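You operate a simulated robot arm through the tools that you are given. There is no shell and no other tool. Be economical: measure what you need, move in short steps, check, and stop when the job is done.

The job below is to be done with a simulated robot arm. You get a single attempt, and the scene is never put back.

## Task
Take the cartridge from the table top and put it on top of the filter there. Put the stopper on the table top away on the bench left of the bath. Take the ink cartridge from the table top and leave it on the grey tray there. Take the bottle from the table top and put it on top of the box there. Put the glass bulb that says "29" from the table top on the letter tray there and the glass bulb labelled "62" on the drip tray there. Any order will do. Set down upright: ink cartridge, bottle, glass bulb.

Only the result counts: the job must be done as asked and must still hold three seconds after the hand-in. Knocking over, shifting, dropping, spilling or breaking anything else fails it. A push-on lid holds only when it is set on centred and level and pressed home; a screw cap is set on level and turned clockwise until tight.

## Robot
A 6-joint arm with a four-finger gripper on a trunk, on a base that drives. Base frame: it is fixed to the floor where the robot stands at the start and does not move with it; the origin is under the middle of the robot, x ahead of it, y to its left, z up; the surface under the hand at the start is at about z = 880. Units: mm, degrees, N and s.
Its first joint turns from -166.0 to 166.0 degrees. Places, roughly: bench left of the bath (19x58 cm) [3280, 2040, 880]; bottle (5x5x8 cm) [900, 400, 900]; box [1000, 250, 1000]; cartridge [750, 0, 1000]; drip tray (20x9x2 cm) [1400, 0, 900]; filter [1250, 0, 1000]; glass bulb [1000, 250, 1000]; ink cartridge [500, 500, 1000]; letter tray [1500, 250, 1000]; stopper (4x4x4 cm) [700, 300, 900]; tray (11x8x3 cm) [900, -100, 900]. Payload 3.67 kg.
The TCP is the grasp point between the finger pads, 28 mm short of the fingertips. In the tool frame z runs along the fingers and y along their closing line. Largest opening 112 mm; the body of the gripper starts 73 mm behind the TCP.
Orientation is that of the tool frame in the base frame, as a unit quaternion [w, x, y, z]. With the fingers straight down and closing along the base's y, the tool's x points along the base's -x, its y along +y and its z along -z.

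## Interface
- The arm moves only by the tool nudge_tool. Its argument "increments" is a list of rows, each a list of 6 numbers: the shift along the tool's x, y, z in units of 50 mm (1.0 is 50 mm), then the turn, a rotation vector about the tool's x, y, z in units of 8 degrees (1.0 is 8 degrees). In form: [[tx, ty, tz, wx, wy, wz], ...]. A call has 1 to 12 rows; each row shifts and turns the commanded pose from where the row before left it, along the tool's axes as they then stand. "jaw" is the closure, from 0 (fully open) to 1 (shut), set as the call begins (left out, the last holds). A call with a number of a shift or a turn outside -1 to 1 is refused whole. Each row takes 0.2 s and may step no farther than 50 mm and 8.6 degrees from the row before; otherwise, or with a gripper value out of range, the whole call is refused. Where a pose cannot be reached the arm comes as near as it can. A force on the tool above 40 N (or 10 N above the force at the start of the call, whichever is more), or a blocked arm, ends the call early, and 0.2 s more pass. The fingers move at their own pace and stop on an object; they squeeze with about 36 N. The grip force told is the motor's: it shows also when the fingers shut on nothing. Time passes only in rows, and 0.2 s behind the last, so rows that do not move let the fingers close. It gives the time, the measured TCP pose, the force on the tool (base axes), the opening and the grip force at its end, in the units of the frame above (readings bear some noise), with the torque about the TCP (base axes, N m) and any sound that the robot's microphone picked up.
- Cameras (640 x 400 px; columns grow to the right, rows downward): "scene" is now at [112.8, 201, 1345.7]; the picture's right is [-0.14, -0.99, 0.00], its down [-0.41, 0.06, -0.91] and it looks along [0.90, -0.13, -0.41] (base axes); focal length 278 px, centre (320, 200). "wrist" rides on the gripper at [60, -18, -104] in the tool frame; the picture's right is [0.29, 0.96, 0.00], its down [-0.80, 0.24, -0.55] and it looks along [-0.53, 0.16, 0.83] (tool axes); focal length 234 px, centre (320, 200). There is no depth. A picture from a camera that has moved, and an enlarged one, comes with that camera's place and axes in the base frame and with its lens.
- get_image(camera): a new picture of that camera. It takes no simulated time.
- steer(legs): drives the robot by 1 to 6 legs, each [ahead, left, turn to the left] in mm, mm and degrees, along the robot's own axes; the way and the turn of a leg run together, so that a leg with both is an arc; at most 1500 mm and 180 degrees a leg. The arm and the cameras ride along, it lands a little off, and it stops where it bumps. It gives what a move gives.
- aim_head(pan, tilt): turns the head with the scene camera to pan (to the left, within 143 degrees either way) and tilt (down, from -29 to 69), counted from straight ahead of the robot. It gives what a move gives.
- inspect(camera, box): a new picture of the part [left, top, right, bottom] of that camera's present view, enlarged. It takes no simulated time.
- sign_off(): hands the job in; it is judged then, once.

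Work in short steps. Places have to be worked out from the pictures, the camera data and where the tool is seen: move nearer, look again, correct. Check each grasp and each placing, and mend what went wrong. You have 186 turns and 148 pictures in all, those below and enlarged ones among them. Open the gripper and draw the arm clear of the work before you hand the job in, unless the task says otherwise; then end with one line.

The tools are called after "Request:" as a command line: name --pt "numbers of a row" for each row, then --argument value for the rest, lists and objects as JSON in quotes. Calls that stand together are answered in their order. nudge_tool: Moves the arm, as the interface text tells. Its arguments: {"type":"object","properties":{"increments":{"type":"array","items":{"type":"array","items":{"type":"number"}}},"jaw":{"type":"number"}},"required":["increments"]} The other tools are called the same way: steer (legs) drives the base; aim_head (pan, tilt) turns the head that bears the scene camera; get_image (camera) takes a picture; inspect (camera, box) takes an enlarged picture of a part of a camera's view; sign_off () hands the job in.

At the start:

```text
time_s: 0.0
tcp_pos: [609.6, 134.6, 1132.6]
ee_rot: [0.0, 0.0, 1.0, 0.0]
ft_force: [-0.3, 0.6, -0.1]
wrist_torque: [-0.01, -0.01, 0.0]
opening: 112.3
grip_force: 0.2
robot x, y, heading: [1.0, 2.1, 0.1]
head pan, tilt: [-8.2, 24.2]
```

scene: 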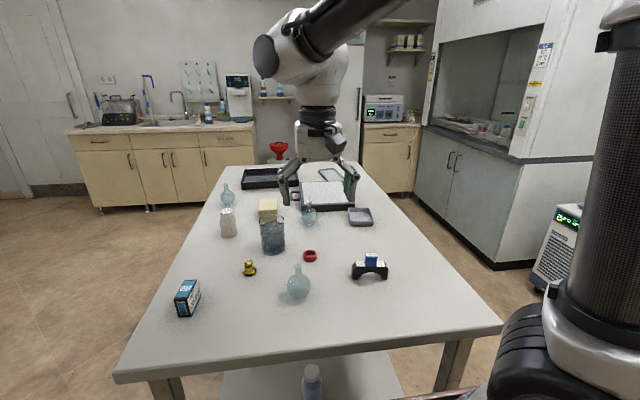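
wrist: 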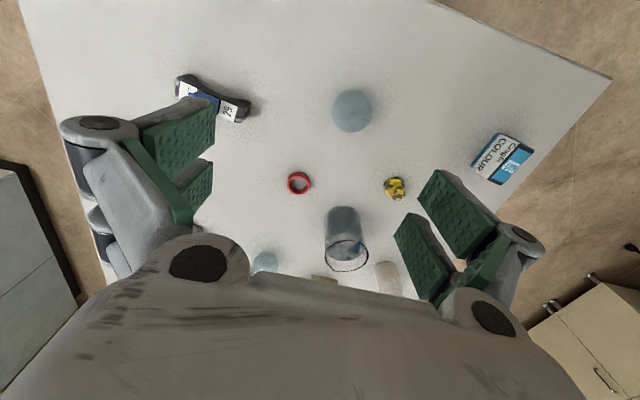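

I'll look closer at the table to identify the objects.

Request:
inspect --camera "scene" --box '[200, 150, 400, 275]'

Request:
inspect --camera "scene" --box '[160, 230, 420, 392]'

Request:
inspect --camera "wrist" --box '[160, 60, 560, 310]'

```text
3.20 times, centred on (300, 212) of scene
camera zoom: at [112.8, 201.0, 1345.7], right [-0.14, -0.99, 0.0], down [-0.41, 0.06, -0.91], along [0.9, -0.13, -0.41], focal length 891 px, centre (384, 160)
```

zoom: 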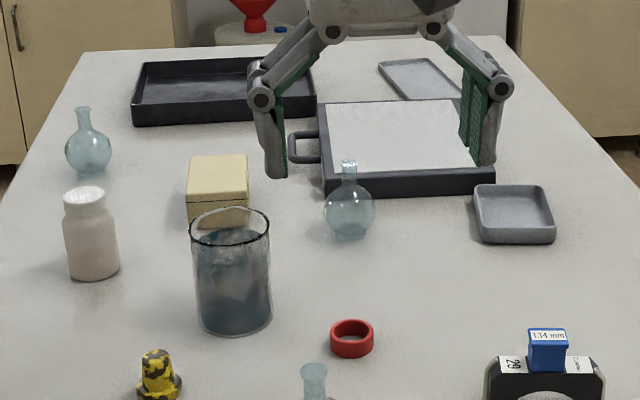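

```text
2.46 times, centred on (290, 311) of scene
camera zoom: at [112.8, 201.0, 1345.7], right [-0.14, -0.99, 0.0], down [-0.41, 0.06, -0.91], along [0.9, -0.13, -0.41], focal length 686 px, centre (394, -73)
```

zoom: 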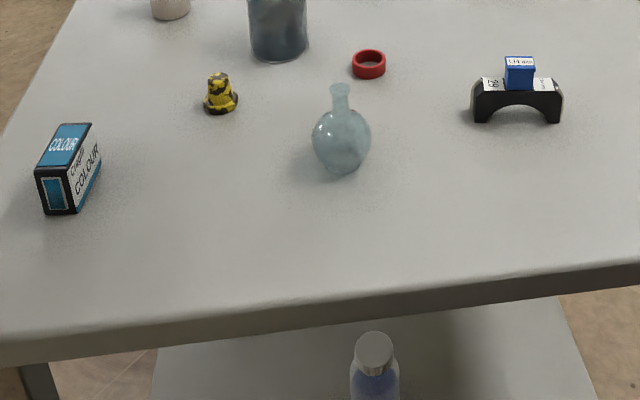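

```text
1.60 times, centred on (360, 185) of wrist
camera zoom: at [550.1, 117.0, 1235.6], right [-0.29, 0.96, 0.0], down [0.8, 0.24, 0.55], along [0.53, 0.16, -0.83], focal length 375 px, centre (256, 224)
```

zoom: 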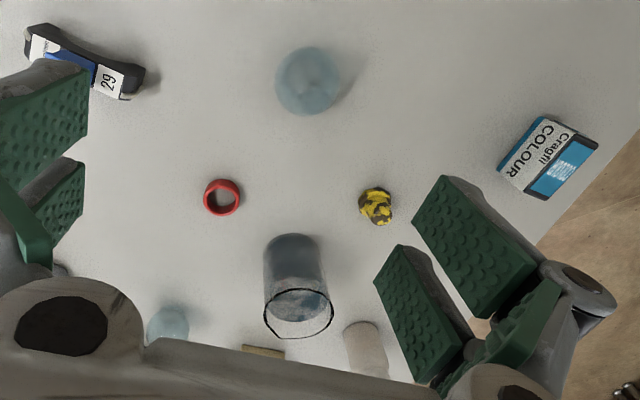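

The black bridge is presumably the pump cartridge and the white panel in the dark frame the filter. I zoom in on the flasks for their labels.

Request:
inspect --camera "scene" --box '[278, 255, 326, 305]'

Request:
inspect --camera "scene" --box '[210, 175, 320, 245]'

Request:
inspect --camera "scene" --box '[60, 50, 300, 200]'

```text
8.00 times, centred on (302, 280) of scene
camera zoom: at [112.8, 201.0, 1345.7], right [-0.14, -0.99, 0.0], down [-0.41, 0.06, -0.91], along [0.9, -0.13, -0.41], focal length 2228 px, centre (464, -440)
```

zoom: 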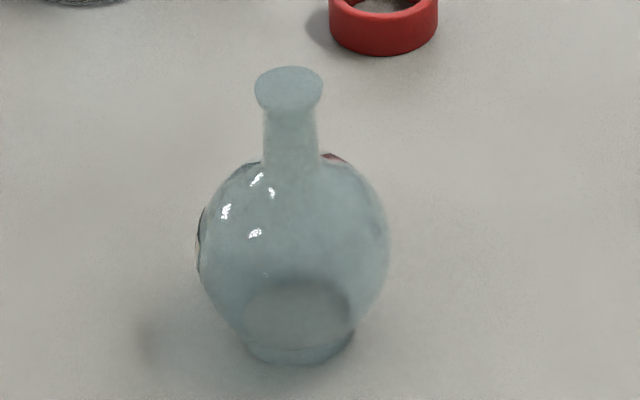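

```text
5.71 times, centred on (265, 210) of scene
camera zoom: at [112.8, 201.0, 1345.7], right [-0.14, -0.99, 0.0], down [-0.41, 0.06, -0.91], along [0.9, -0.13, -0.41], focal length 1591 px, centre (634, 143)
```

zoom: 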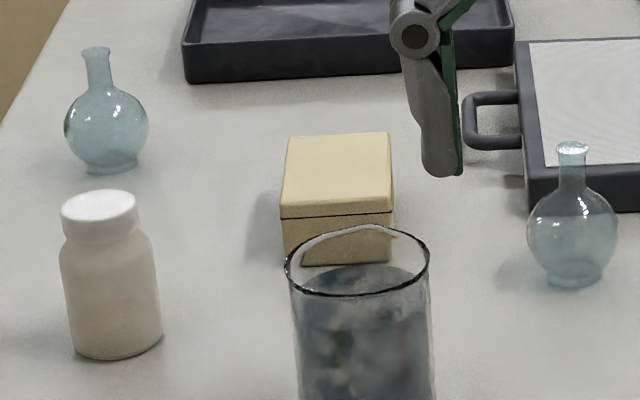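

```text
2.67 times, centred on (180, 125) of scene
camera zoom: at [112.8, 201.0, 1345.7], right [-0.14, -0.99, 0.0], down [-0.41, 0.06, -0.91], along [0.9, -0.13, -0.41], focal length 743 px, centre (693, 400)
```

zoom: 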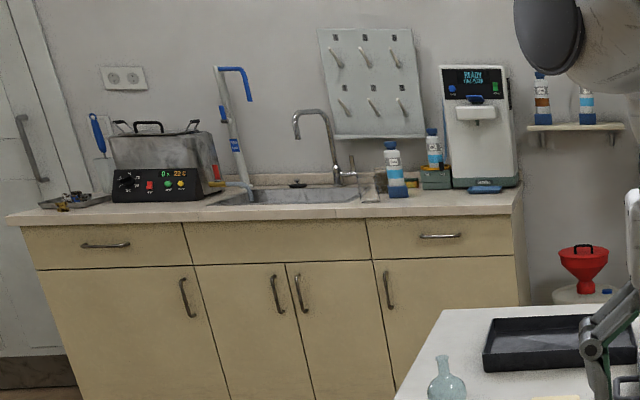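

The flask labels aren't visible from here, so I'll look again from the left side later. First the ink cartridge, judged at about (614, 419) with its top at z≈926: I move above it.

Request:
nudge_tool --pt "0 0.95 0.2 0 0 0" --pt "0 0.95 0.2 0 0 0" --pt "0 0.95 0.2 0 0 0" --pt "0 0.95 0.2 0 0 0" --pt "0 0.95 0.2 0 0 0" --pt "-0.1 0.9 0.2 0 0 0" --pt "0 0 0 0 0 0" --jaw 0

Request:
get_image --camera "wrist"

Request:
get_image --camera "scene"

```text
time_s: 1.6
tcp_pos: [615.1, 417.4, 1070.9]
ee_rot: [0.0, 0.0, 1.0, 0.001]
ft_force: [-0.2, -0.3, 0.0]
wrist_torque: [0.03, 0.03, -0.02]
opening: 112.0
grip_force: 0.0
robot x, y, heading: [-1.0, -1.8, 0.1]
head pan, tilt: [-8.2, 24.2]
```

```text
139 pictures are left
camera wrist: at [554.6, 399.9, 1175.9], right [-0.29, 0.96, 0.0], down [0.8, 0.24, 0.55], along [0.53, 0.16, -0.83], focal length 234 px, centre (320, 200)
```

wrist: 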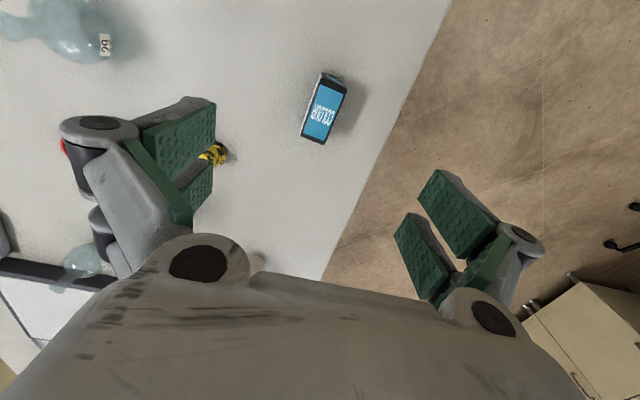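

```text
138 pictures are left
camera scene: at [112.7, 201.0, 1345.7], right [-0.14, -0.99, 0.0], down [-0.41, 0.06, -0.91], along [0.9, -0.13, -0.41], focal length 278 px, centre (320, 200)
```

scene: 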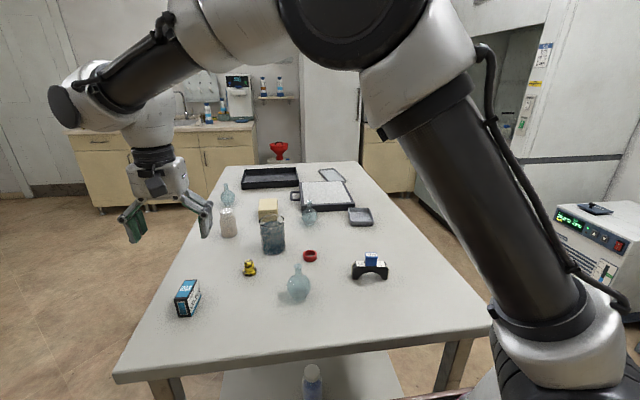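

The ink cartridge lies along x, about 65×24 mm, centred near (608, 420). I descend over it to TCP z≈913 and close.

Request:
nudge_tool --pt "0.14 0.05 0.8 0 0 0" --pt "0 0 0.8 0 0 0" --pt "0 0 0.8 0 0 0" --pt "0 0 0.5 0 0 0" --pt "0 0 0.22 0 0 0" --pt "0 0 0 0 0 0"

Request:
get_image --camera "wrist"

```text
time_s: 3.0
tcp_pos: [605.9, 419.7, 915.0]
ee_rot: [0.001, 0.0, 1.0, 0.0]
ft_force: [0.2, 0.3, 0.5]
wrist_torque: [0.01, 0.02, 0.0]
opening: 112.2
grip_force: 0.0
robot x, y, heading: [0.0, 3.4, 0.1]
head pan, tilt: [-8.2, 24.2]
```

```text
137 pictures are left
camera wrist: at [547.5, 402.5, 1019.5], right [-0.29, 0.96, 0.0], down [0.8, 0.24, 0.55], along [0.53, 0.16, -0.83], focal length 234 px, centre (320, 200)
```

wrist: 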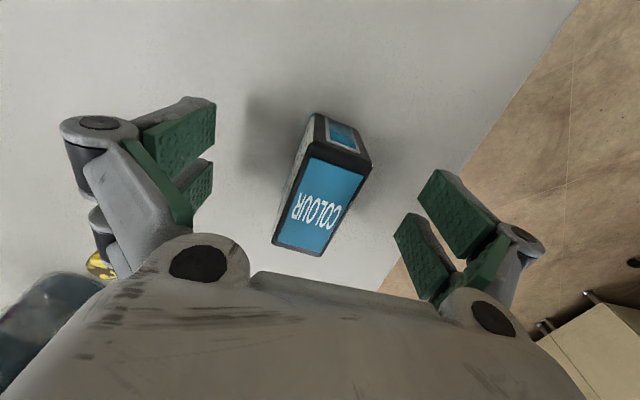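

The block sits between the fingers; closing, with idle rows, then lifting.

Request:
nudge_tool --pt "0 0 0 0 0 0" --pt "0 0 0 0 0 0" --pt "0 0 0 0 0 0" --pt "0 0 0 0 0 0" --jaw 1

Request:
nudge_tool --pt "0 0 -0.4 0 0 0" --pt "0 0 -0.8 0 0 0" --pt "0 0 -0.9 0 0 0" --pt "0 0 -0.9 0 0 0" --pt "0 0 -0.9 0 0 0"

Request:
get_image --camera "wrist"

Request:
inspect --camera "scene" --box '[210, 170, 410, 295]'

```text
time_s: 4.0
tcp_pos: [607.8, 419.4, 915.4]
ee_rot: [0.0, 0.0, 1.0, 0.0]
ft_force: [-0.1, -0.7, -0.1]
wrist_torque: [-0.04, 0.01, 0.01]
opening: 29.2
grip_force: 35.8
robot x, y, heading: [1.2, 0.4, 0.1]
head pan, tilt: [-8.2, 24.2]
```

```text
time_s: 5.2
tcp_pos: [609.2, 420.8, 1110.1]
ee_rot: [0.001, 0.0, 1.0, 0.0]
ft_force: [0.4, 0.1, -0.9]
wrist_torque: [-0.06, 0.02, -0.01]
opening: 0.2
grip_force: 35.2
robot x, y, heading: [-1.7, 0.1, -0.1]
head pan, tilt: [-8.2, 24.2]
```

```text
136 pictures are left
camera wrist: at [549.7, 402.8, 1214.8], right [-0.29, 0.96, 0.0], down [0.8, 0.24, 0.55], along [0.53, 0.16, -0.83], focal length 234 px, centre (320, 200)
```

wrist: 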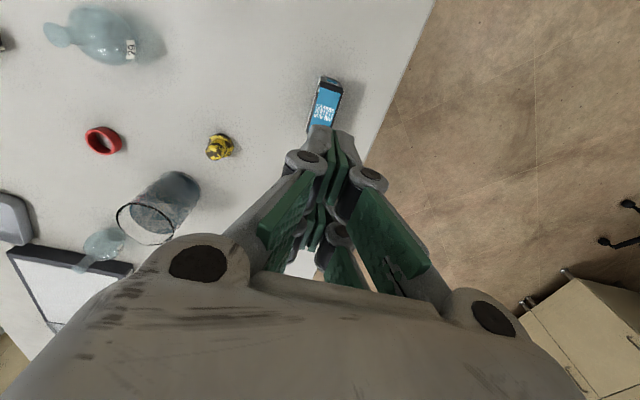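

```text
3.20 times, centred on (310, 232) of scene
camera zoom: at [113.0, 201.3, 1345.6], right [-0.14, -0.99, 0.0], down [-0.41, 0.06, -0.91], along [0.9, -0.13, -0.41], focal length 891 px, centre (352, 96)
```

zoom: 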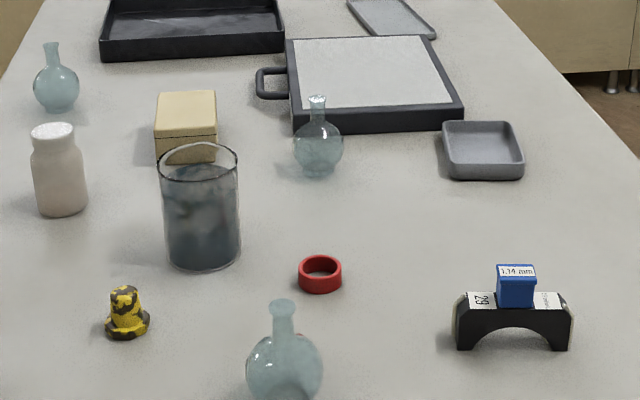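

The block slipped out on lifting. I check how it sits now.

Request:
inspect --camera "wrist" --box '[260, 50, 400, 140]'

Request:
inspect --camera "scene" --box '[140, 240, 260, 330]'

```text
4.44 times, centred on (330, 95) of wrist
camera zoom: at [549.7, 402.8, 1214.8], right [-0.29, 0.96, 0.0], down [0.8, 0.24, 0.55], along [0.53, 0.16, -0.83], focal length 1041 px, centre (276, 667)
```

zoom: 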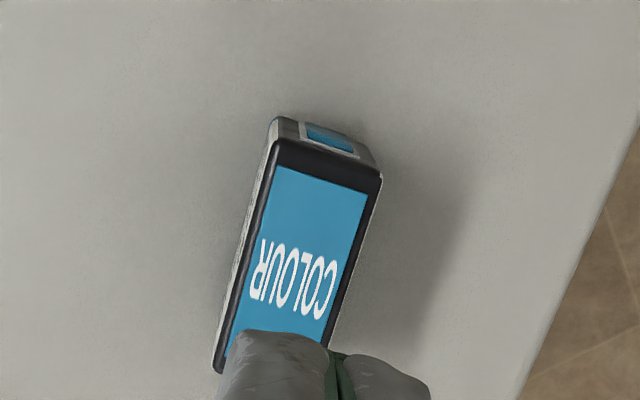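

```text
4.44 times, centred on (200, 285) of scene
camera zoom: at [113.0, 201.3, 1345.6], right [-0.14, -0.99, 0.0], down [-0.41, 0.06, -0.91], along [0.9, -0.13, -0.41], focal length 1238 px, centre (853, -178)
```

zoom: 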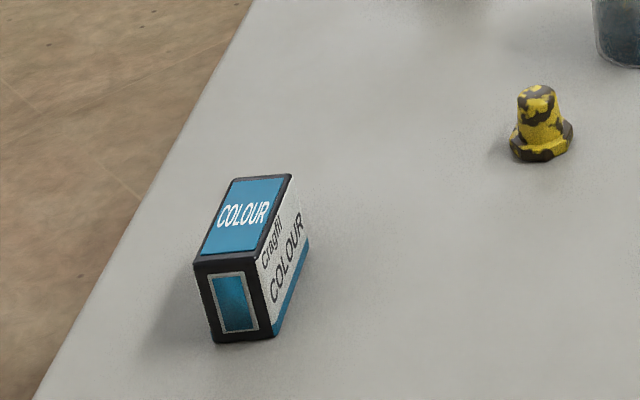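

It is still upright in place. I retry a bit lower with a slower lift, watching the opening and force.

Request:
nudge_tool --pt "0 0 0 0 0 0" --pt "0 0 0 0 0 0" --pt "0.05 0 0.9 0 0 0" --pt "0 0 0.9 0 0 0" --pt "0 0 0.9 0 0 0" --pt "0 0 0.7 0 0 0" --pt "0 0 0.5 0 0 0" --pt "0 0 0 0 0 0" --jaw 0

Request:
nudge_tool --pt "0 0 0.05 0 0 0" --pt "0 0 0 0 0 0" --pt "0 0 0 0 0 0" --pt "0 0 0 0 0 0" --pt "0 0 0 0 0 0" --pt "0 0 0 0 0 0" --jaw 1

Request:
get_image --camera "wrist"

```text
time_s: 7.0
tcp_pos: [605.7, 420.0, 914.6]
ee_rot: [0.001, 0.0, 1.0, 0.001]
ft_force: [-0.5, -0.7, -0.5]
wrist_torque: [0.01, 0.02, -0.01]
opening: 111.8
grip_force: 0.1
robot x, y, heading: [2.8, -0.6, -0.2]
head pan, tilt: [-8.2, 24.2]
```

```text
time_s: 8.4
tcp_pos: [605.5, 419.6, 910.7]
ee_rot: [0.0, 0.0, 1.0, 0.0]
ft_force: [0.1, -0.9, 0.4]
wrist_torque: [-0.03, 0.02, 0.01]
opening: 29.2
grip_force: 35.5
robot x, y, heading: [1.6, 0.8, 0.0]
head pan, tilt: [-8.2, 24.2]
```

```text
132 pictures are left
camera wrist: at [545.6, 402.5, 1016.4], right [-0.29, 0.96, 0.0], down [0.8, 0.24, 0.55], along [0.53, 0.16, -0.83], focal length 234 px, centre (320, 200)
```

wrist: 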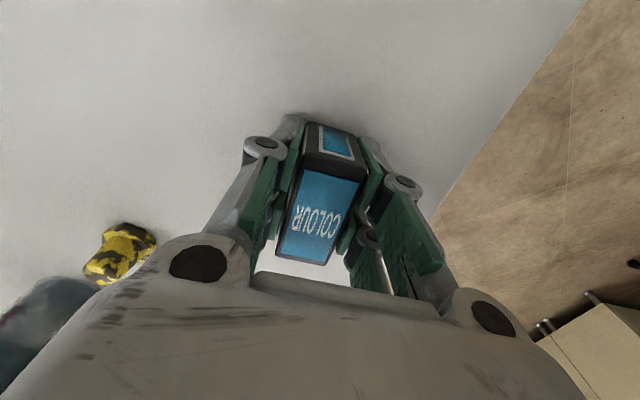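

Gripped at 29 mm opening; lifting slowly.

Request:
nudge_tool --pt "0 0 -0.04 0 0 0" --pt "0 0 -0.06 0 0 0" --pt "0 0 -0.08 0 0 0" --pt "0 0 -0.1 0 0 0" --pt "0 0 -0.1 0 0 0"

Request:
get_image --camera "wrist"

```text
time_s: 9.6
tcp_pos: [605.5, 419.7, 932.7]
ee_rot: [0.0, 0.0, 1.0, 0.0]
ft_force: [0.6, -0.8, -0.3]
wrist_torque: [0.0, -0.03, 0.03]
opening: 29.3
grip_force: 35.7
robot x, y, heading: [3.3, 0.4, 0.3]
head pan, tilt: [-8.2, 24.2]
```

```text
131 pictures are left
camera wrist: at [545.6, 402.5, 1036.4], right [-0.29, 0.96, 0.0], down [0.8, 0.24, 0.55], along [0.53, 0.16, -0.83], focal length 234 px, centre (320, 200)
```

wrist: 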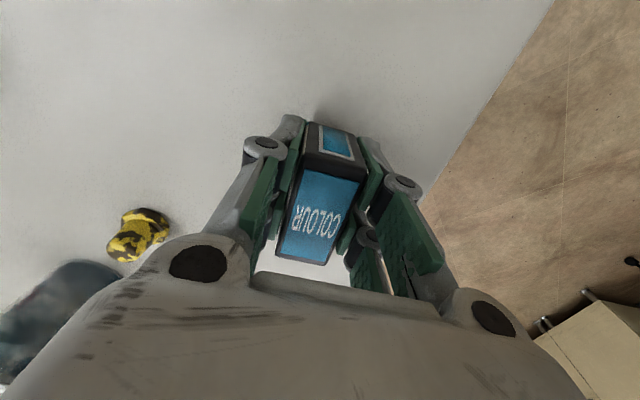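

The block follows the hand. Continue up gently, then carry it over toward the grey tray, about (945, −60).

Request:
nudge_tool --pt "0 0 -0.2 0 0 0" --pt "0 0 -0.35 0 0 0" --pt "0 0 -0.5 0 0 0" --pt "0 0 -0.5 0 0 0" --pt "0 0 -0.5 0 0 0" --pt "0 0 -0.5 0 0 0" --pt "0 0 -0.4 0 0 0" --pt "0 0 -0.2 0 0 0"

Request:
nudge_tool --pt "-0.3 -0.4 0 0 0 0" --pt "-0.5 -0.8 0 0 0 0" --pt "-0.5 -0.8 0 0 0 0" --pt "-0.5 -0.8 0 0 0 0" --pt "-0.5 -0.8 0 0 0 0" --pt "-0.5 -0.8 0 0 0 0" --pt "-0.5 -0.8 0 0 0 0" --pt "-0.5 -0.8 0 0 0 0" --pt "-0.5 -0.8 0 0 0 0" --pt "-0.5 -0.8 0 0 0 0" --pt "-0.5 -0.8 0 0 0 0" --pt "-0.5 -0.8 0 0 0 0"

Request:
nudge_tool --pt "-0.4 -0.4 0 0 0 0" --pt "-0.2 0 0 0 0 0" --pt "0 0 0 0 0 0"

Request:
get_image --camera "wrist"

Request:
get_image --camera "scene"

```text
time_s: 11.4
tcp_pos: [605.7, 419.5, 1090.0]
ee_rot: [-0.001, 0.0, 1.0, 0.0]
ft_force: [1.1, 0.3, 0.2]
wrist_torque: [0.0, 0.03, -0.02]
opening: 29.3
grip_force: 36.1
robot x, y, heading: [-1.6, -0.7, -0.3]
head pan, tilt: [-8.2, 24.2]
```

```text
time_s: 14.0
tcp_pos: [896.0, -41.3, 1089.1]
ee_rot: [0.001, -0.001, 1.0, -0.001]
ft_force: [-0.1, 0.5, -0.5]
wrist_torque: [-0.07, -0.04, 0.0]
opening: 29.4
grip_force: 36.5
robot x, y, heading: [-0.9, 2.4, -0.1]
head pan, tilt: [-8.2, 24.2]
```

```text
time_s: 14.8
tcp_pos: [925.7, -61.4, 1089.4]
ee_rot: [0.0, 0.001, 1.0, 0.0]
ft_force: [-0.7, 0.0, -0.5]
wrist_torque: [-0.04, 0.0, 0.01]
opening: 29.2
grip_force: 35.8
robot x, y, heading: [0.8, -1.4, 0.2]
head pan, tilt: [-8.2, 24.2]
```

```text
130 pictures are left
camera wrist: at [865.8, -78.2, 1193.9], right [-0.29, 0.96, 0.0], down [0.8, 0.24, 0.55], along [0.53, 0.16, -0.83], focal length 234 px, centre (320, 200)
```

wrist: 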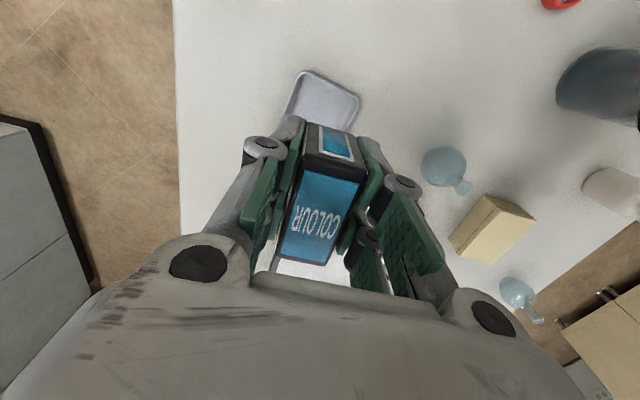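

```text
129 pictures are left
camera scene: at [112.9, 200.9, 1345.7], right [-0.14, -0.99, 0.0], down [-0.41, 0.06, -0.91], along [0.9, -0.13, -0.41], focal length 278 px, centre (320, 200)
```

scene: 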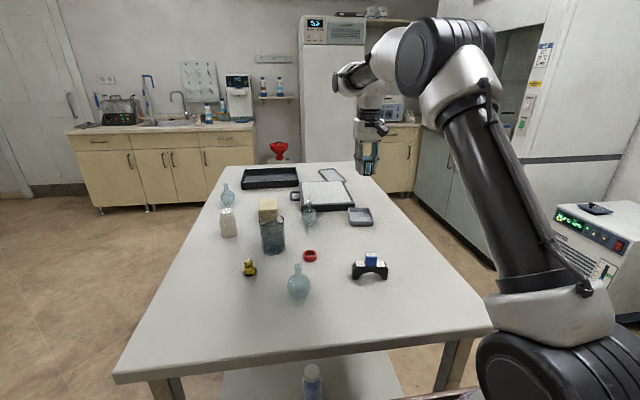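

Tray rim's near edge is at x≈896, y≈−90…−22, so its centre is about (947, −56). I centre the block over it and descend in part.

Request:
nudge_tool --pt "-0.4 0.1 0 0 0 0" --pt "0 0 0.5 0 0 0" --pt "0 0 0.8 0 0 0" --pt "0 0 0.8 0 0 0" --pt "0 0 0.5 0 0 0" --pt "0 0 0.2 0 0 0" --pt "0 0 0 0 0 0"

Request:
get_image --camera "wrist"

Request:
inspect --camera "scene" --box '[310, 170, 410, 240]'

```text
time_s: 16.4
tcp_pos: [947.0, -55.1, 948.2]
ee_rot: [0.0, 0.0, 1.0, 0.0]
ft_force: [0.0, -0.5, -0.7]
wrist_torque: [0.01, 0.02, -0.02]
opening: 29.2
grip_force: 35.9
robot x, y, heading: [-2.8, -1.6, -0.0]
head pan, tilt: [-8.2, 24.2]
```

```text
128 pictures are left
camera wrist: at [886.1, -72.7, 1052.9], right [-0.29, 0.96, 0.0], down [0.8, 0.24, 0.55], along [0.53, 0.16, -0.83], focal length 234 px, centre (320, 200)
```

wrist: 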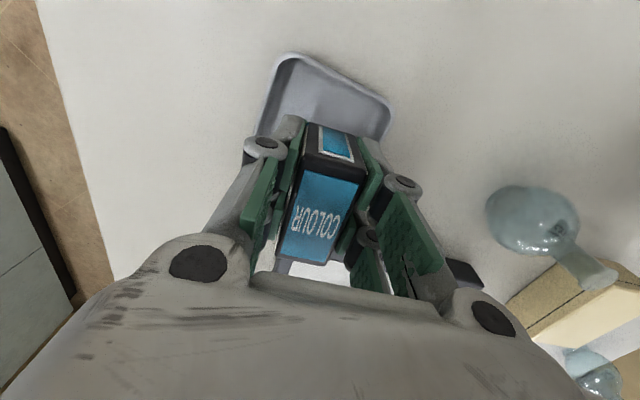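

```text
5.71 times, centred on (360, 205) of scene
camera zoom: at [112.8, 201.0, 1345.7], right [-0.14, -0.99, 0.0], down [-0.41, 0.06, -0.91], along [0.9, -0.13, -0.41], focal length 1591 px, centre (91, 171)
```

zoom: 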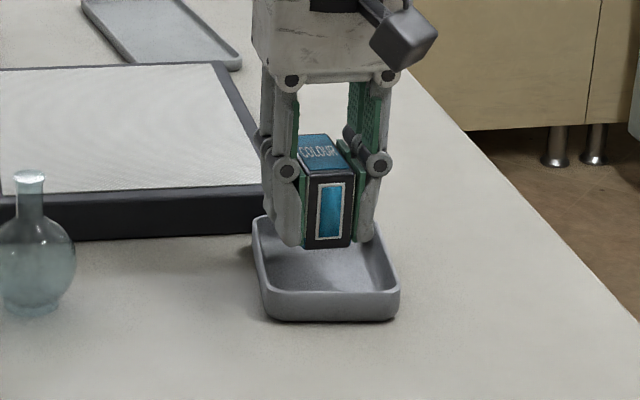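

Alignment is good (tray centre y≈−57). Lowering to just above floor contact.

Request:
nudge_tool --pt "0 -0.03 0.2 0 0 0" --pt "0 0 0.2 0 0 0" --pt "0 0 0.1 0 0 0" --pt "0 0 0.04 0 0 0" --pt "0 0 0 0 0 0"

Request:
inspect --camera "scene" --box '[330, 180, 390, 235]'

```text
time_s: 17.6
tcp_pos: [945.8, -56.5, 921.6]
ee_rot: [0.0, 0.0, 1.0, 0.0]
ft_force: [-0.1, 0.3, 0.2]
wrist_torque: [-0.01, 0.01, 0.0]
opening: 29.1
grip_force: 36.1
robot x, y, heading: [0.3, -0.3, 0.1]
head pan, tilt: [-8.2, 24.2]
```

```text
7.27 times, centred on (360, 208) of scene
camera zoom: at [112.9, 200.9, 1345.7], right [-0.14, -0.99, 0.0], down [-0.41, 0.06, -0.91], along [0.9, -0.13, -0.41], focal length 2025 px, centre (29, 146)
```

zoom: 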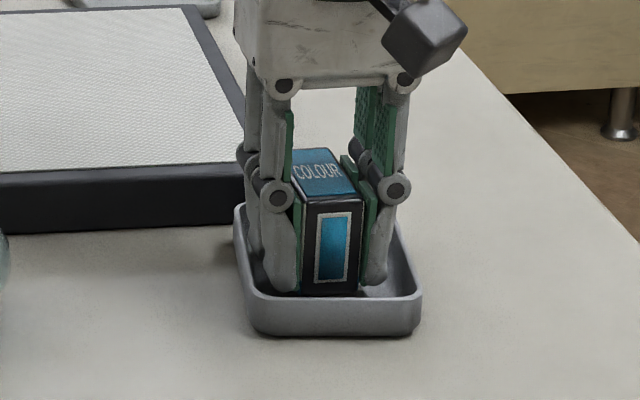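

Inside the walls. I step down a few mm to find contact.

Request:
nudge_tool --pt "0 0 0.03 0 0 0" --pt "0 0 0.03 0 0 0" --pt "0 0 0 0 0 0"

Request:
nudge_tool --pt "0 0 0.03 0 0 0" --pt "0 0 0 0 0 0"

```text
time_s: 18.4
tcp_pos: [945.6, -56.1, 919.0]
ee_rot: [-0.001, 0.001, 1.0, 0.0]
ft_force: [0.2, 0.5, -0.7]
wrist_torque: [-0.02, -0.01, 0.01]
opening: 29.1
grip_force: 35.8
robot x, y, heading: [-0.2, 0.2, -0.0]
head pan, tilt: [-8.2, 24.2]
```

```text
time_s: 19.0
tcp_pos: [945.6, -57.5, 916.1]
ee_rot: [0.001, 0.0, 1.0, 0.0]
ft_force: [1.2, -0.3, 0.1]
wrist_torque: [0.0, -0.03, -0.01]
opening: 29.3
grip_force: 35.7
robot x, y, heading: [-1.4, 2.0, -0.2]
head pan, tilt: [-8.2, 24.2]
```

Request:
nudge_tool --pt "0 0 0.03 0 0 0" --pt "0 0 0 0 0 0"

Request:
nudge_tool --pt "0 0 0.03 0 0 0" --pt "0 0 0 0 0 0"

```text
time_s: 19.6
tcp_pos: [946.3, -56.3, 915.6]
ee_rot: [0.0, 0.001, 1.0, 0.0]
ft_force: [0.7, -0.5, 0.2]
wrist_torque: [-0.04, 0.0, 0.01]
opening: 29.4
grip_force: 36.0
robot x, y, heading: [-1.9, 1.7, -0.0]
head pan, tilt: [-8.2, 24.2]
```

```text
time_s: 20.2
tcp_pos: [946.4, -57.7, 915.5]
ee_rot: [0.001, 0.0, 1.0, 0.0]
ft_force: [-0.2, 0.1, 8.3]
wrist_torque: [-0.02, 0.02, 0.05]
opening: 29.1
grip_force: 36.2
robot x, y, heading: [-3.5, 1.1, -0.1]
head pan, tilt: [-8.2, 24.2]
```

Contact (8 N). Opening slightly (to ~38 mm) and rising.

Request:
nudge_tool --pt "0 0 0 0 0 0" --pt "0 0 0 0 0 0" --pt "0 0 -0.2 0 0 0" --pt "0 0 -0.6 0 0 0" --pt "0 0 -0.9 0 0 0" --pt "0 0 -0.9 0 0 0" --pt "0 0 -0.9 0 0 0" --jaw 0.66

Request:
inspect --camera "scene" --box '[290, 160, 410, 240]'

Request:
inspect --camera "wrist" --box '[380, 100, 620, 250]'

```text
time_s: 21.8
tcp_pos: [946.0, -57.7, 1089.0]
ee_rot: [0.0, 0.0, 1.0, -0.001]
ft_force: [0.9, 0.1, -0.5]
wrist_torque: [-0.06, 0.01, 0.0]
opening: 38.1
grip_force: 0.0
robot x, y, heading: [0.6, 0.5, 0.0]
head pan, tilt: [-8.2, 24.2]
```

```text
5.00 times, centred on (350, 200) of scene
camera zoom: at [113.2, 200.9, 1345.6], right [-0.14, -0.99, 0.0], down [-0.41, 0.06, -0.91], along [0.9, -0.13, -0.41], focal length 1392 px, centre (170, 200)
```

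zoom: 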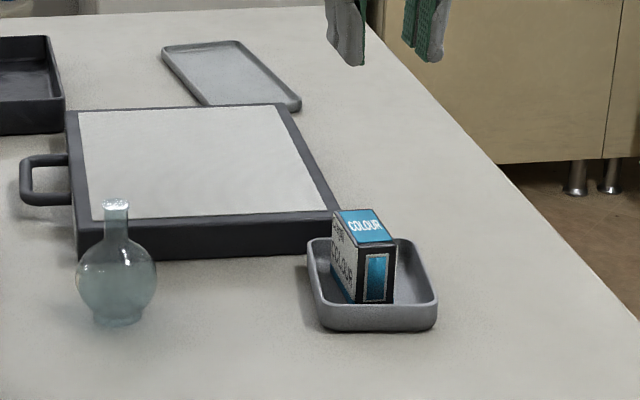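

```text
2.67 times, centred on (500, 175) of wrist
camera zoom: at [885.3, -74.7, 1194.2], right [-0.29, 0.96, 0.0], down [0.8, 0.24, 0.55], along [0.53, 0.16, -0.83], focal length 624 px, centre (-160, 267)
```

zoom: 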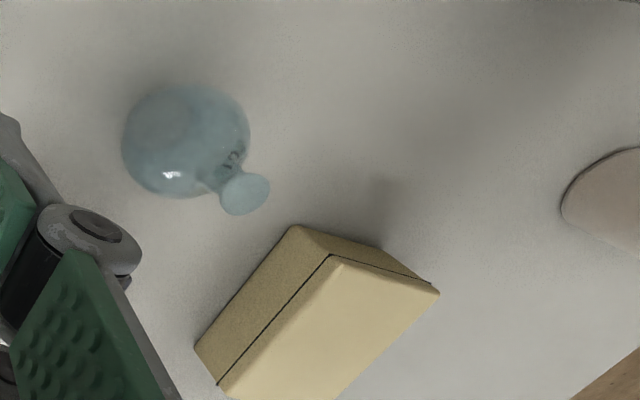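

Ink cartridge stands in the tray. Next I check how much space there is between the base and table, and read the scene with the head tilted down.

Request:
aim_head --pan 0 --tilt 69

Request:
get_image --camera "scene"

```text
time_s: 22.9
tcp_pos: [944.9, -58.1, 1089.0]
ee_rot: [0.0, -0.001, 1.0, 0.0]
ft_force: [-0.7, -0.2, 0.0]
wrist_torque: [-0.03, 0.01, -0.02]
opening: 37.8
grip_force: 0.0
robot x, y, heading: [2.9, 2.5, 0.4]
head pan, tilt: [0.0, 68.8]
```

```text
123 pictures are left
camera scene: at [77.4, 214.1, 1285.0], right [0.0, -1.0, 0.0], down [-0.93, 0.0, -0.36], along [0.36, 0.0, -0.93], focal length 278 px, centre (320, 200)
```

scene: 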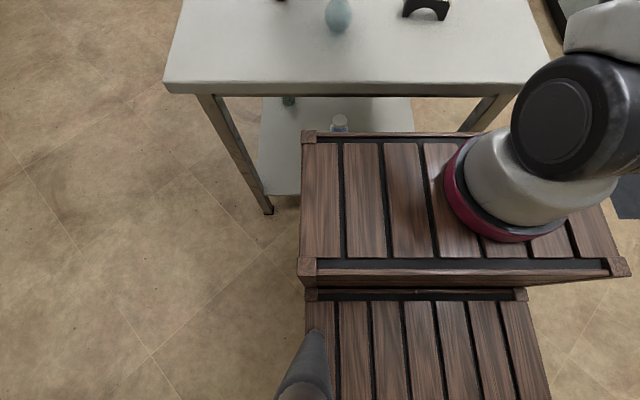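

I test how far forward the arm really reaches from here, moving ahead at safe height.

Request:
nudge_tool --pt "-0.9 0 0 0 0 0" --pt "-0.9 0 0 0 0 0" --pt "-0.9 0 0 0 0 0" --pt "-0.9 0 0 0 0 0" --pt "0 0 0 0 0 0"

Request:
aim_head --pan -40 --tilt 40

Request:
get_image --camera "scene"

```text
time_s: 24.1
tcp_pos: [1023.4, -60.5, 1078.4]
ee_rot: [0.0, 0.0, 1.0, 0.001]
ft_force: [-0.5, -0.2, -0.3]
wrist_torque: [-0.02, 0.0, -0.03]
opening: 37.9
grip_force: 0.0
out of reach, approached as far as the arm can: row 2, 3, 4
robot x, y, heading: [1.5, -0.6, -0.0]
head pan, tilt: [0.0, 68.8]
```

```text
time_s: 25.2
tcp_pos: [1021.9, -61.7, 1077.3]
ee_rot: [0.0, 0.0, 1.0, 0.0]
ft_force: [-0.2, -1.0, -0.4]
wrist_torque: [0.0, -0.01, 0.0]
opening: 38.3
grip_force: 0.1
robot x, y, heading: [0.2, -2.4, 0.0]
head pan, tilt: [-40.0, 40.0]
```

```text
122 pictures are left
camera scene: at [86.6, 159.5, 1321.0], right [-0.64, -0.77, 0.0], down [-0.49, 0.41, -0.77], along [0.59, -0.49, -0.64], focal length 278 px, centre (320, 200)
```

scene: 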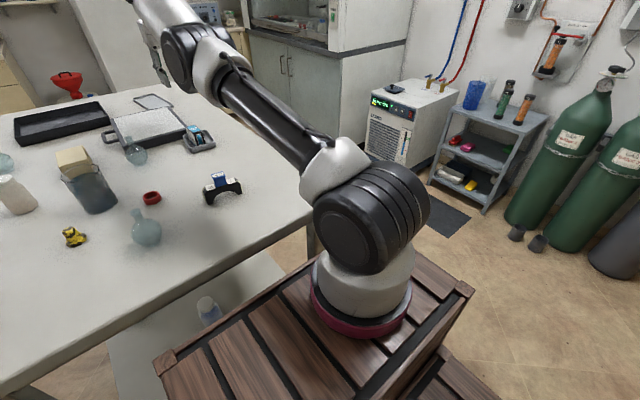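

The arm base is ahead of the origin; forward reach ends at about x=1020. Now I retract to above the black cartridge, turning the hand 90° so the fingers close along x, for a wrist view.

Request:
nudge_tool --pt "0.95 0 0 0 0 0" --pt "0.95 0 0 0 0 0" --pt "0.95 0 0 0 0 0" --pt "0.95 0 0 0 0 0" --pt "0.95 0 0 0 0 0" --pt "0.95 0 0 0 0 0" --pt "0 0 0 0 0 0" --jaw 0

Request:
nudge_tool --pt "0 0 0 0 0 1" --pt "0 0 0 0 0 1" --pt "0 0 0 0 0 1" --pt "0 0 0 0 0 1" --pt "0 0 0 0 0 1" --pt "0 0 0 0 0 1" --pt "0 0 0 0 0 1" --pt "0 0 0 0 0 1" --pt "0 0 0 0 0 1" --pt "0 0 0 0 0 1" --pt "0 0 0 0 0 1" --pt "0 0 0 0 0 0.25"

Request:
get_image --camera "wrist"

```text
time_s: 26.8
tcp_pos: [738.6, -59.7, 1075.5]
ee_rot: [-0.001, 0.0, 1.0, 0.0]
ft_force: [-0.2, -0.3, 0.9]
wrist_torque: [0.0, -0.02, 0.01]
opening: 112.1
grip_force: 0.2
robot x, y, heading: [-1.5, -1.5, 0.1]
head pan, tilt: [-40.0, 40.0]
```

```text
time_s: 29.4
tcp_pos: [737.3, -60.5, 1077.3]
ee_rot: [0.001, 0.708, 0.707, 0.0]
ft_force: [0.1, -0.3, 0.6]
wrist_torque: [0.0, 0.0, -0.01]
opening: 111.9
grip_force: 0.0
robot x, y, heading: [-0.0, -0.2, -0.1]
head pan, tilt: [-40.0, 40.0]
```

```text
121 pictures are left
camera wrist: at [719.4, -0.6, 1181.1], right [0.96, 0.29, 0.0], down [0.24, -0.8, 0.55], along [0.16, -0.53, -0.83], focal length 234 px, centre (320, 200)
```

wrist: 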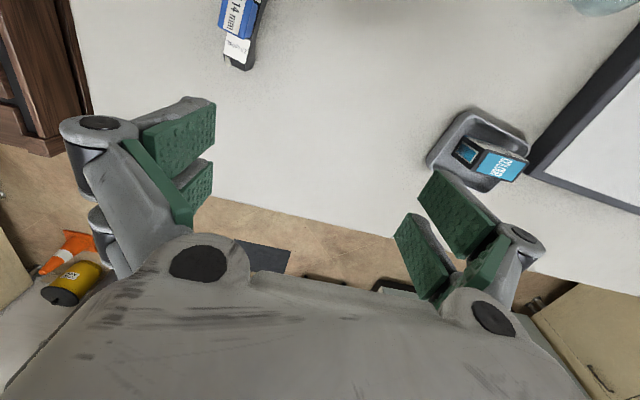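

I shift over the cartridge.

Request:
nudge_tool --pt "0.6 -0.7 0 0 0 0" --pt "0.6 -0.7 0 0 0 0" --pt "0.0 -0.4 0.7 0 0 0" --pt "0 0 0 0 0 0"

Request:
get_image --camera "wrist"

```text
time_s: 30.4
tcp_pos: [648.5, -2.3, 1042.4]
ee_rot: [-0.001, 0.707, 0.707, 0.0]
ft_force: [-0.1, -0.9, 0.6]
wrist_torque: [-0.04, -0.03, 0.0]
opening: 112.0
grip_force: 0.0
robot x, y, heading: [1.7, -0.8, 0.1]
head pan, tilt: [-40.0, 40.0]
```

```text
120 pictures are left
camera wrist: at [629.2, 58.8, 1146.5], right [0.96, 0.29, 0.0], down [0.24, -0.8, 0.55], along [0.16, -0.53, -0.83], focal length 234 px, centre (320, 200)
```

wrist: 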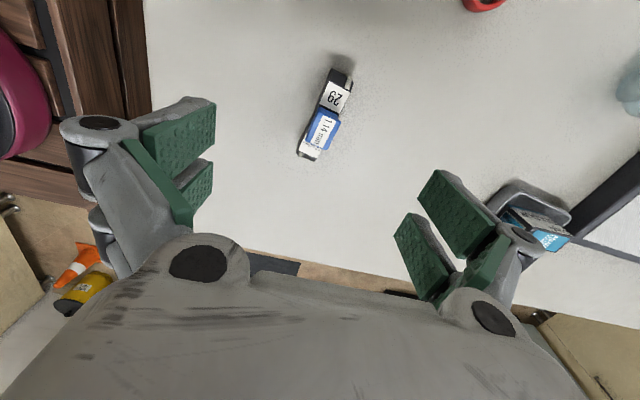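

Request:
inspect --camera "wrist" --box '[264, 50, 392, 180]'

```text
3.08 times, centred on (328, 115) of wrist
camera zoom: at [629.2, 58.8, 1146.5], right [0.96, 0.29, 0.0], down [0.24, -0.8, 0.55], along [0.16, -0.53, -0.83], focal length 720 px, centre (295, 462)
```

zoom: 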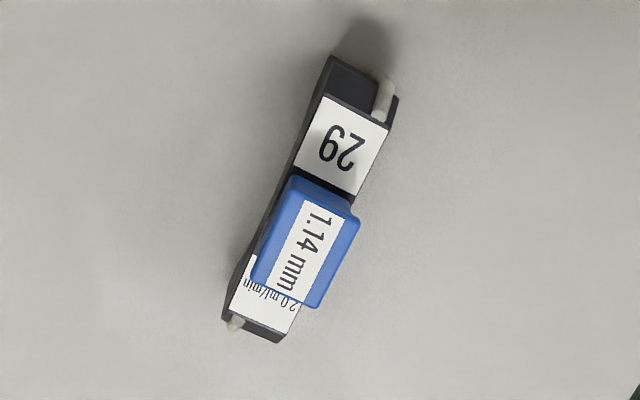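

Cartridge body centre ≈(650, 0), long axis 9° off y, thickness ≈20 mm. I turn the hand 9° and descend to TCP z≈915.

Request:
nudge_tool --pt "0.04 0.03 0 0 0 0.56" --pt "0 0 0.7 0 0 0.56" --pt "0 0 0.8 0 0 0" --pt "0 0 0.7 0 0 0" --pt "0 0 0.34 0 0 0" --pt "0 0 0 0 0 0"

Request:
get_image --camera "wrist"

Request:
get_image --camera "scene"

```text
time_s: 31.8
tcp_pos: [649.3, -0.2, 915.5]
ee_rot: [0.001, 0.76, 0.65, -0.001]
ft_force: [0.4, 0.0, -0.2]
wrist_torque: [0.02, 0.0, -0.02]
opening: 111.9
grip_force: 0.0
robot x, y, heading: [-2.1, 1.1, -0.3]
head pan, tilt: [-40.0, 40.0]
```

```text
118 pictures are left
camera wrist: at [640.3, 63.1, 1019.5], right [0.99, 0.14, 0.0], down [0.11, -0.83, 0.55], along [0.08, -0.55, -0.83], focal length 234 px, centre (320, 200)
```

wrist: 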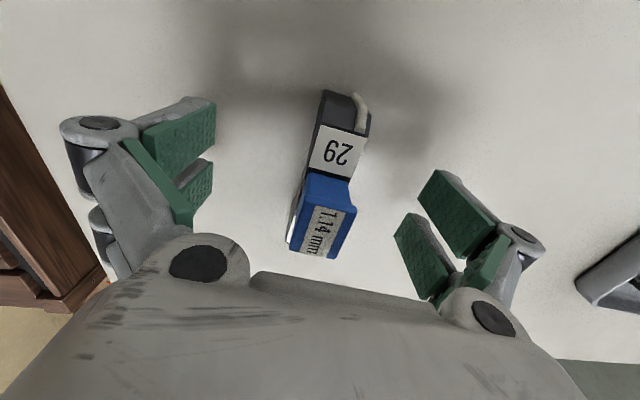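

```text
117 pictures are left
camera scene: at [86.5, 159.4, 1321.1], right [-0.64, -0.77, 0.0], down [-0.49, 0.41, -0.77], along [0.59, -0.49, -0.64], focal length 278 px, centre (320, 200)
```

scene: 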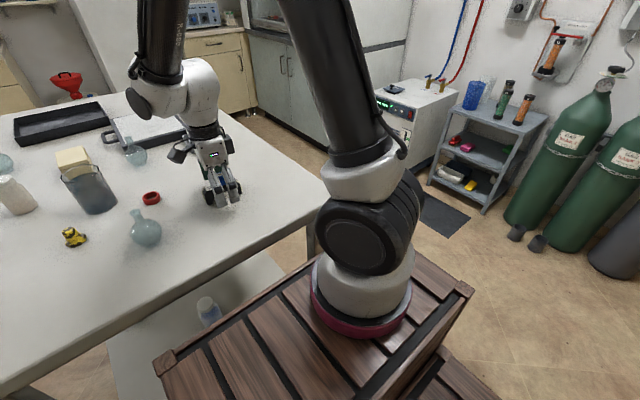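

Good alignment. Closing, then slow lift.

Request:
nudge_tool --pt "0 0 0 0 0 0" --pt "0 0 0 0 0 0" --pt "0 0 0 0 0 0" --pt "0 0 0 0 0 0" --pt "0 0 0 0 0 0" --jaw 1

Request:
nudge_tool --pt "0 0 -0.04 0 0 0" --pt "0 0 -0.06 0 0 0" --pt "0 0 -0.1 0 0 0" --pt "0 0 -0.2 0 0 0" --pt "0 0 -0.3 0 0 0" --pt "0 0 -0.4 0 0 0" --pt "0 0 -0.5 0 0 0" --pt "0 0 -0.5 0 0 0" --pt "0 0 -0.4 0 0 0" --pt "0 0 -0.2 0 0 0"

Request:
get_image --camera "wrist"

```text
time_s: 33.0
tcp_pos: [649.2, 0.1, 914.0]
ee_rot: [0.0, 0.76, 0.65, 0.0]
ft_force: [1.1, 0.6, 0.9]
wrist_torque: [-0.04, 0.01, 0.0]
opening: 20.3
grip_force: 35.7
robot x, y, heading: [-0.6, 2.4, -0.1]
head pan, tilt: [-40.0, 40.0]
```

```text
time_s: 35.2
tcp_pos: [648.8, 0.8, 1050.5]
ee_rot: [0.0, 0.76, 0.65, 0.001]
ft_force: [-0.4, -0.1, -0.2]
wrist_torque: [0.01, 0.03, -0.02]
opening: 20.2
grip_force: 35.9
robot x, y, heading: [0.1, -2.6, 0.1]
head pan, tilt: [-40.0, 40.0]
```

```text
116 pictures are left
camera wrist: at [640.5, 63.7, 1154.8], right [0.99, 0.14, 0.0], down [0.11, -0.83, 0.55], along [0.08, -0.55, -0.83], focal length 234 px, centre (320, 200)
```

wrist: 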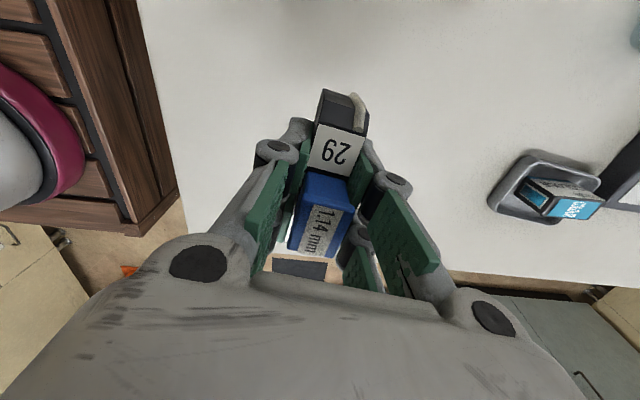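

Cartridge is held. The gap in front is too small to reach the filter from here, so I raise the hand and drive round to the left side of the table.

Request:
nudge_tool --pt "0 0 -0.4 0 0 0" --pt "0 0 -0.6 0 0 0" --pt "0 0 -0.6 0 0 0" --pt "0 0 -0.2 0 0 0"

Request:
steer --legs '[[0, 970, 0]]'

Request:
aim_head --pan -20 --tilt 30

Request:
get_image --camera "scene"

```text
time_s: 36.2
tcp_pos: [647.9, -0.6, 1139.5]
ee_rot: [-0.001, 0.76, 0.65, 0.0]
ft_force: [0.4, 0.8, -1.0]
wrist_torque: [0.01, -0.01, 0.03]
opening: 20.5
grip_force: 36.0
robot x, y, heading: [-0.7, 1.3, -0.0]
head pan, tilt: [-40.0, 40.0]
```

```text
time_s: 39.9
tcp_pos: [648.4, 708.6, 1138.4]
ee_rot: [-0.001, 0.721, 0.693, 0.0]
ft_force: [0.0, 0.3, 0.2]
wrist_torque: [0.02, 0.0, -0.02]
opening: 20.4
grip_force: 36.7
robot x, y, heading: [6.3, 633.3, 6.8]
head pan, tilt: [-40.0, 40.0]
stopped in leg 1: the robot was blocked; the commanded pose is now the measured one
```

```text
time_s: 40.7
tcp_pos: [649.0, 708.0, 1139.7]
ee_rot: [0.001, 0.722, 0.692, -0.001]
ft_force: [0.1, -0.3, -0.5]
wrist_torque: [-0.02, -0.01, -0.04]
opening: 20.3
grip_force: 36.1
robot x, y, heading: [2.2, 631.7, 6.5]
head pan, tilt: [-20.0, 30.0]
```

```text
115 pictures are left
camera scene: at [88.4, 827.3, 1336.4], right [-0.23, -0.97, 0.0], down [-0.49, 0.12, -0.87], along [0.84, -0.2, -0.5], focal length 278 px, centre (320, 200)
```

scene: 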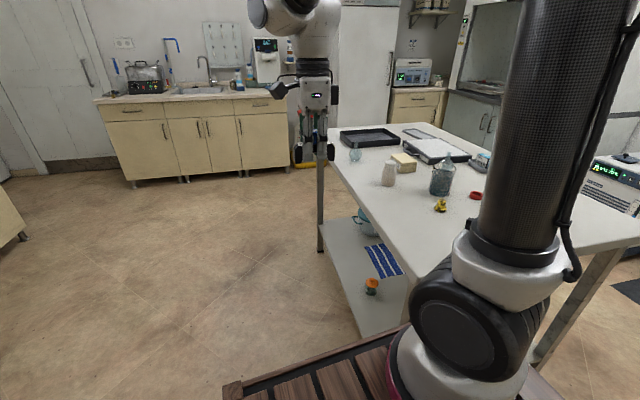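

Blocked at y≈633 by something outside view. I look left and behind.

Request:
aim_head --pan 90 --tilt 35

Request:
get_image --camera "scene"

Request:
aim_head --pan 140 --tilt 45

Request:
get_image --camera "scene"

```text
time_s: 42.6
tcp_pos: [647.5, 709.0, 1139.3]
ee_rot: [0.0, 0.721, 0.693, 0.0]
ft_force: [-0.9, -0.1, -0.6]
wrist_torque: [0.02, 0.01, -0.05]
opening: 20.5
grip_force: 35.9
robot x, y, heading: [-0.3, 631.9, 6.3]
head pan, tilt: [90.0, 35.0]
```

```text
114 pictures are left
camera scene: at [-9.6, 935.8, 1328.7], right [0.99, 0.11, 0.0], down [0.07, -0.57, -0.82], along [-0.09, 0.81, -0.57], focal length 278 px, centre (320, 200)
```

scene: 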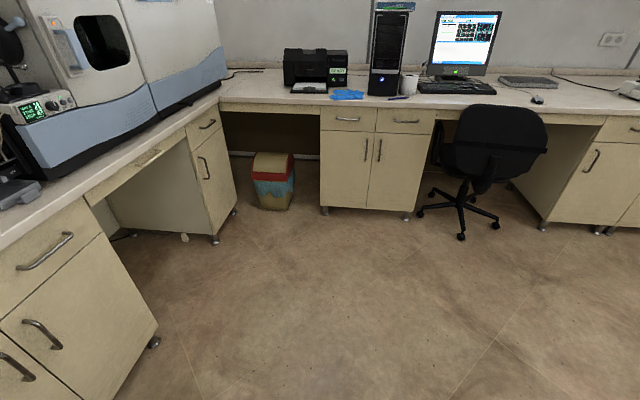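

```text
time_s: 43.8
tcp_pos: [648.3, 709.5, 1139.4]
ee_rot: [0.0, 0.721, 0.693, -0.001]
ft_force: [-1.3, 0.4, -1.8]
wrist_torque: [0.03, -0.04, 0.02]
opening: 20.0
grip_force: 36.5
robot x, y, heading: [7.4, 634.8, 6.8]
head pan, tilt: [140.0, 45.0]
```

```text
113 pictures are left
camera scene: at [-67.4, 893.1, 1313.9], right [0.55, 0.83, 0.0], down [0.59, -0.39, -0.71], along [-0.59, 0.39, -0.71], focal length 278 px, centre (320, 200)
```

scene: 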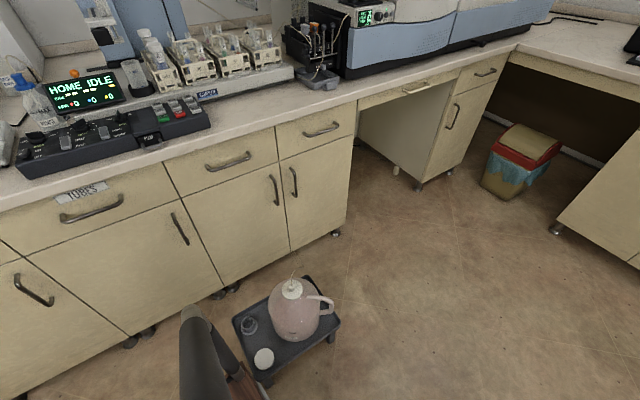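

A small stand with a jug is behind-left (nearest corner about (−388, 869)); my rear corner touched it. I back off to the right, then turn left to pass through the gap between stand and table along heading ~67°.

Request:
steer --legs '[[-34, -33, 0], [0, 0, 60]]'

Request:
aim_head --pan 100 --tilt 55

Request:
get_image --camera "scene"

Request:
aim_head --pan -60 --tilt 50

Request:
get_image --camera "scene"

```text
time_s: 47.3
tcp_pos: [234.7, 1189.9, 1139.1]
ee_rot: [-0.001, 0.282, 0.96, 0.0]
ft_force: [0.0, -0.4, -0.3]
wrist_torque: [0.02, -0.02, -0.02]
opening: 20.3
grip_force: 36.0
robot x, y, heading: [-27.8, 596.6, 66.2]
head pan, tilt: [140.0, 45.0]
```

```text
time_s: 48.4
tcp_pos: [235.1, 1190.9, 1139.6]
ee_rot: [0.0, 0.281, 0.96, 0.0]
ft_force: [-0.1, -0.2, -1.0]
wrist_torque: [0.02, -0.03, 0.01]
opening: 20.5
grip_force: 36.3
robot x, y, heading: [-27.0, 597.6, 66.1]
head pan, tilt: [100.0, 55.0]
```

```text
112 pictures are left
camera scene: at [-283.4, 717.7, 1300.4], right [0.24, 0.97, 0.0], down [0.8, -0.19, -0.57], along [-0.56, 0.14, -0.82], focal length 278 px, centre (320, 200)
```

scene: 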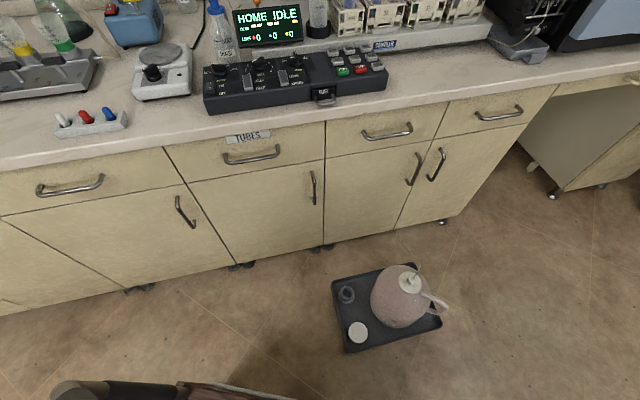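

```text
time_s: 50.8
tcp_pos: [235.0, 1190.7, 1139.1]
ee_rot: [0.0, 0.281, 0.96, 0.0]
ft_force: [0.1, -0.5, -0.6]
wrist_torque: [0.02, 0.0, -0.03]
opening: 20.6
grip_force: 35.6
robot x, y, heading: [-27.1, 597.0, 66.1]
head pan, tilt: [-60.0, 50.0]
```

```text
111 pictures are left
camera scene: at [-136.8, 709.0, 1306.9], right [0.11, -0.99, 0.0], down [-0.76, -0.08, -0.64], along [0.64, 0.07, -0.77], focal length 278 px, centre (320, 200)
```

scene: 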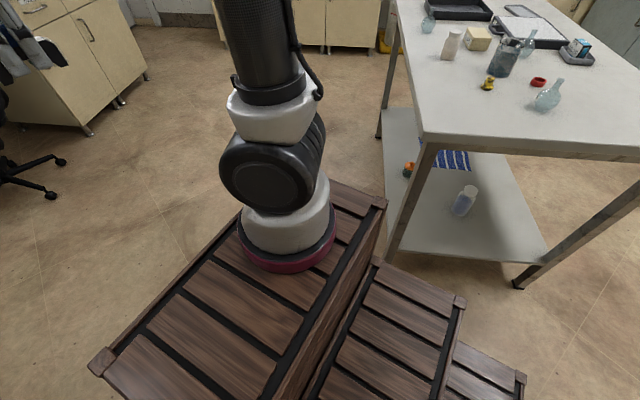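

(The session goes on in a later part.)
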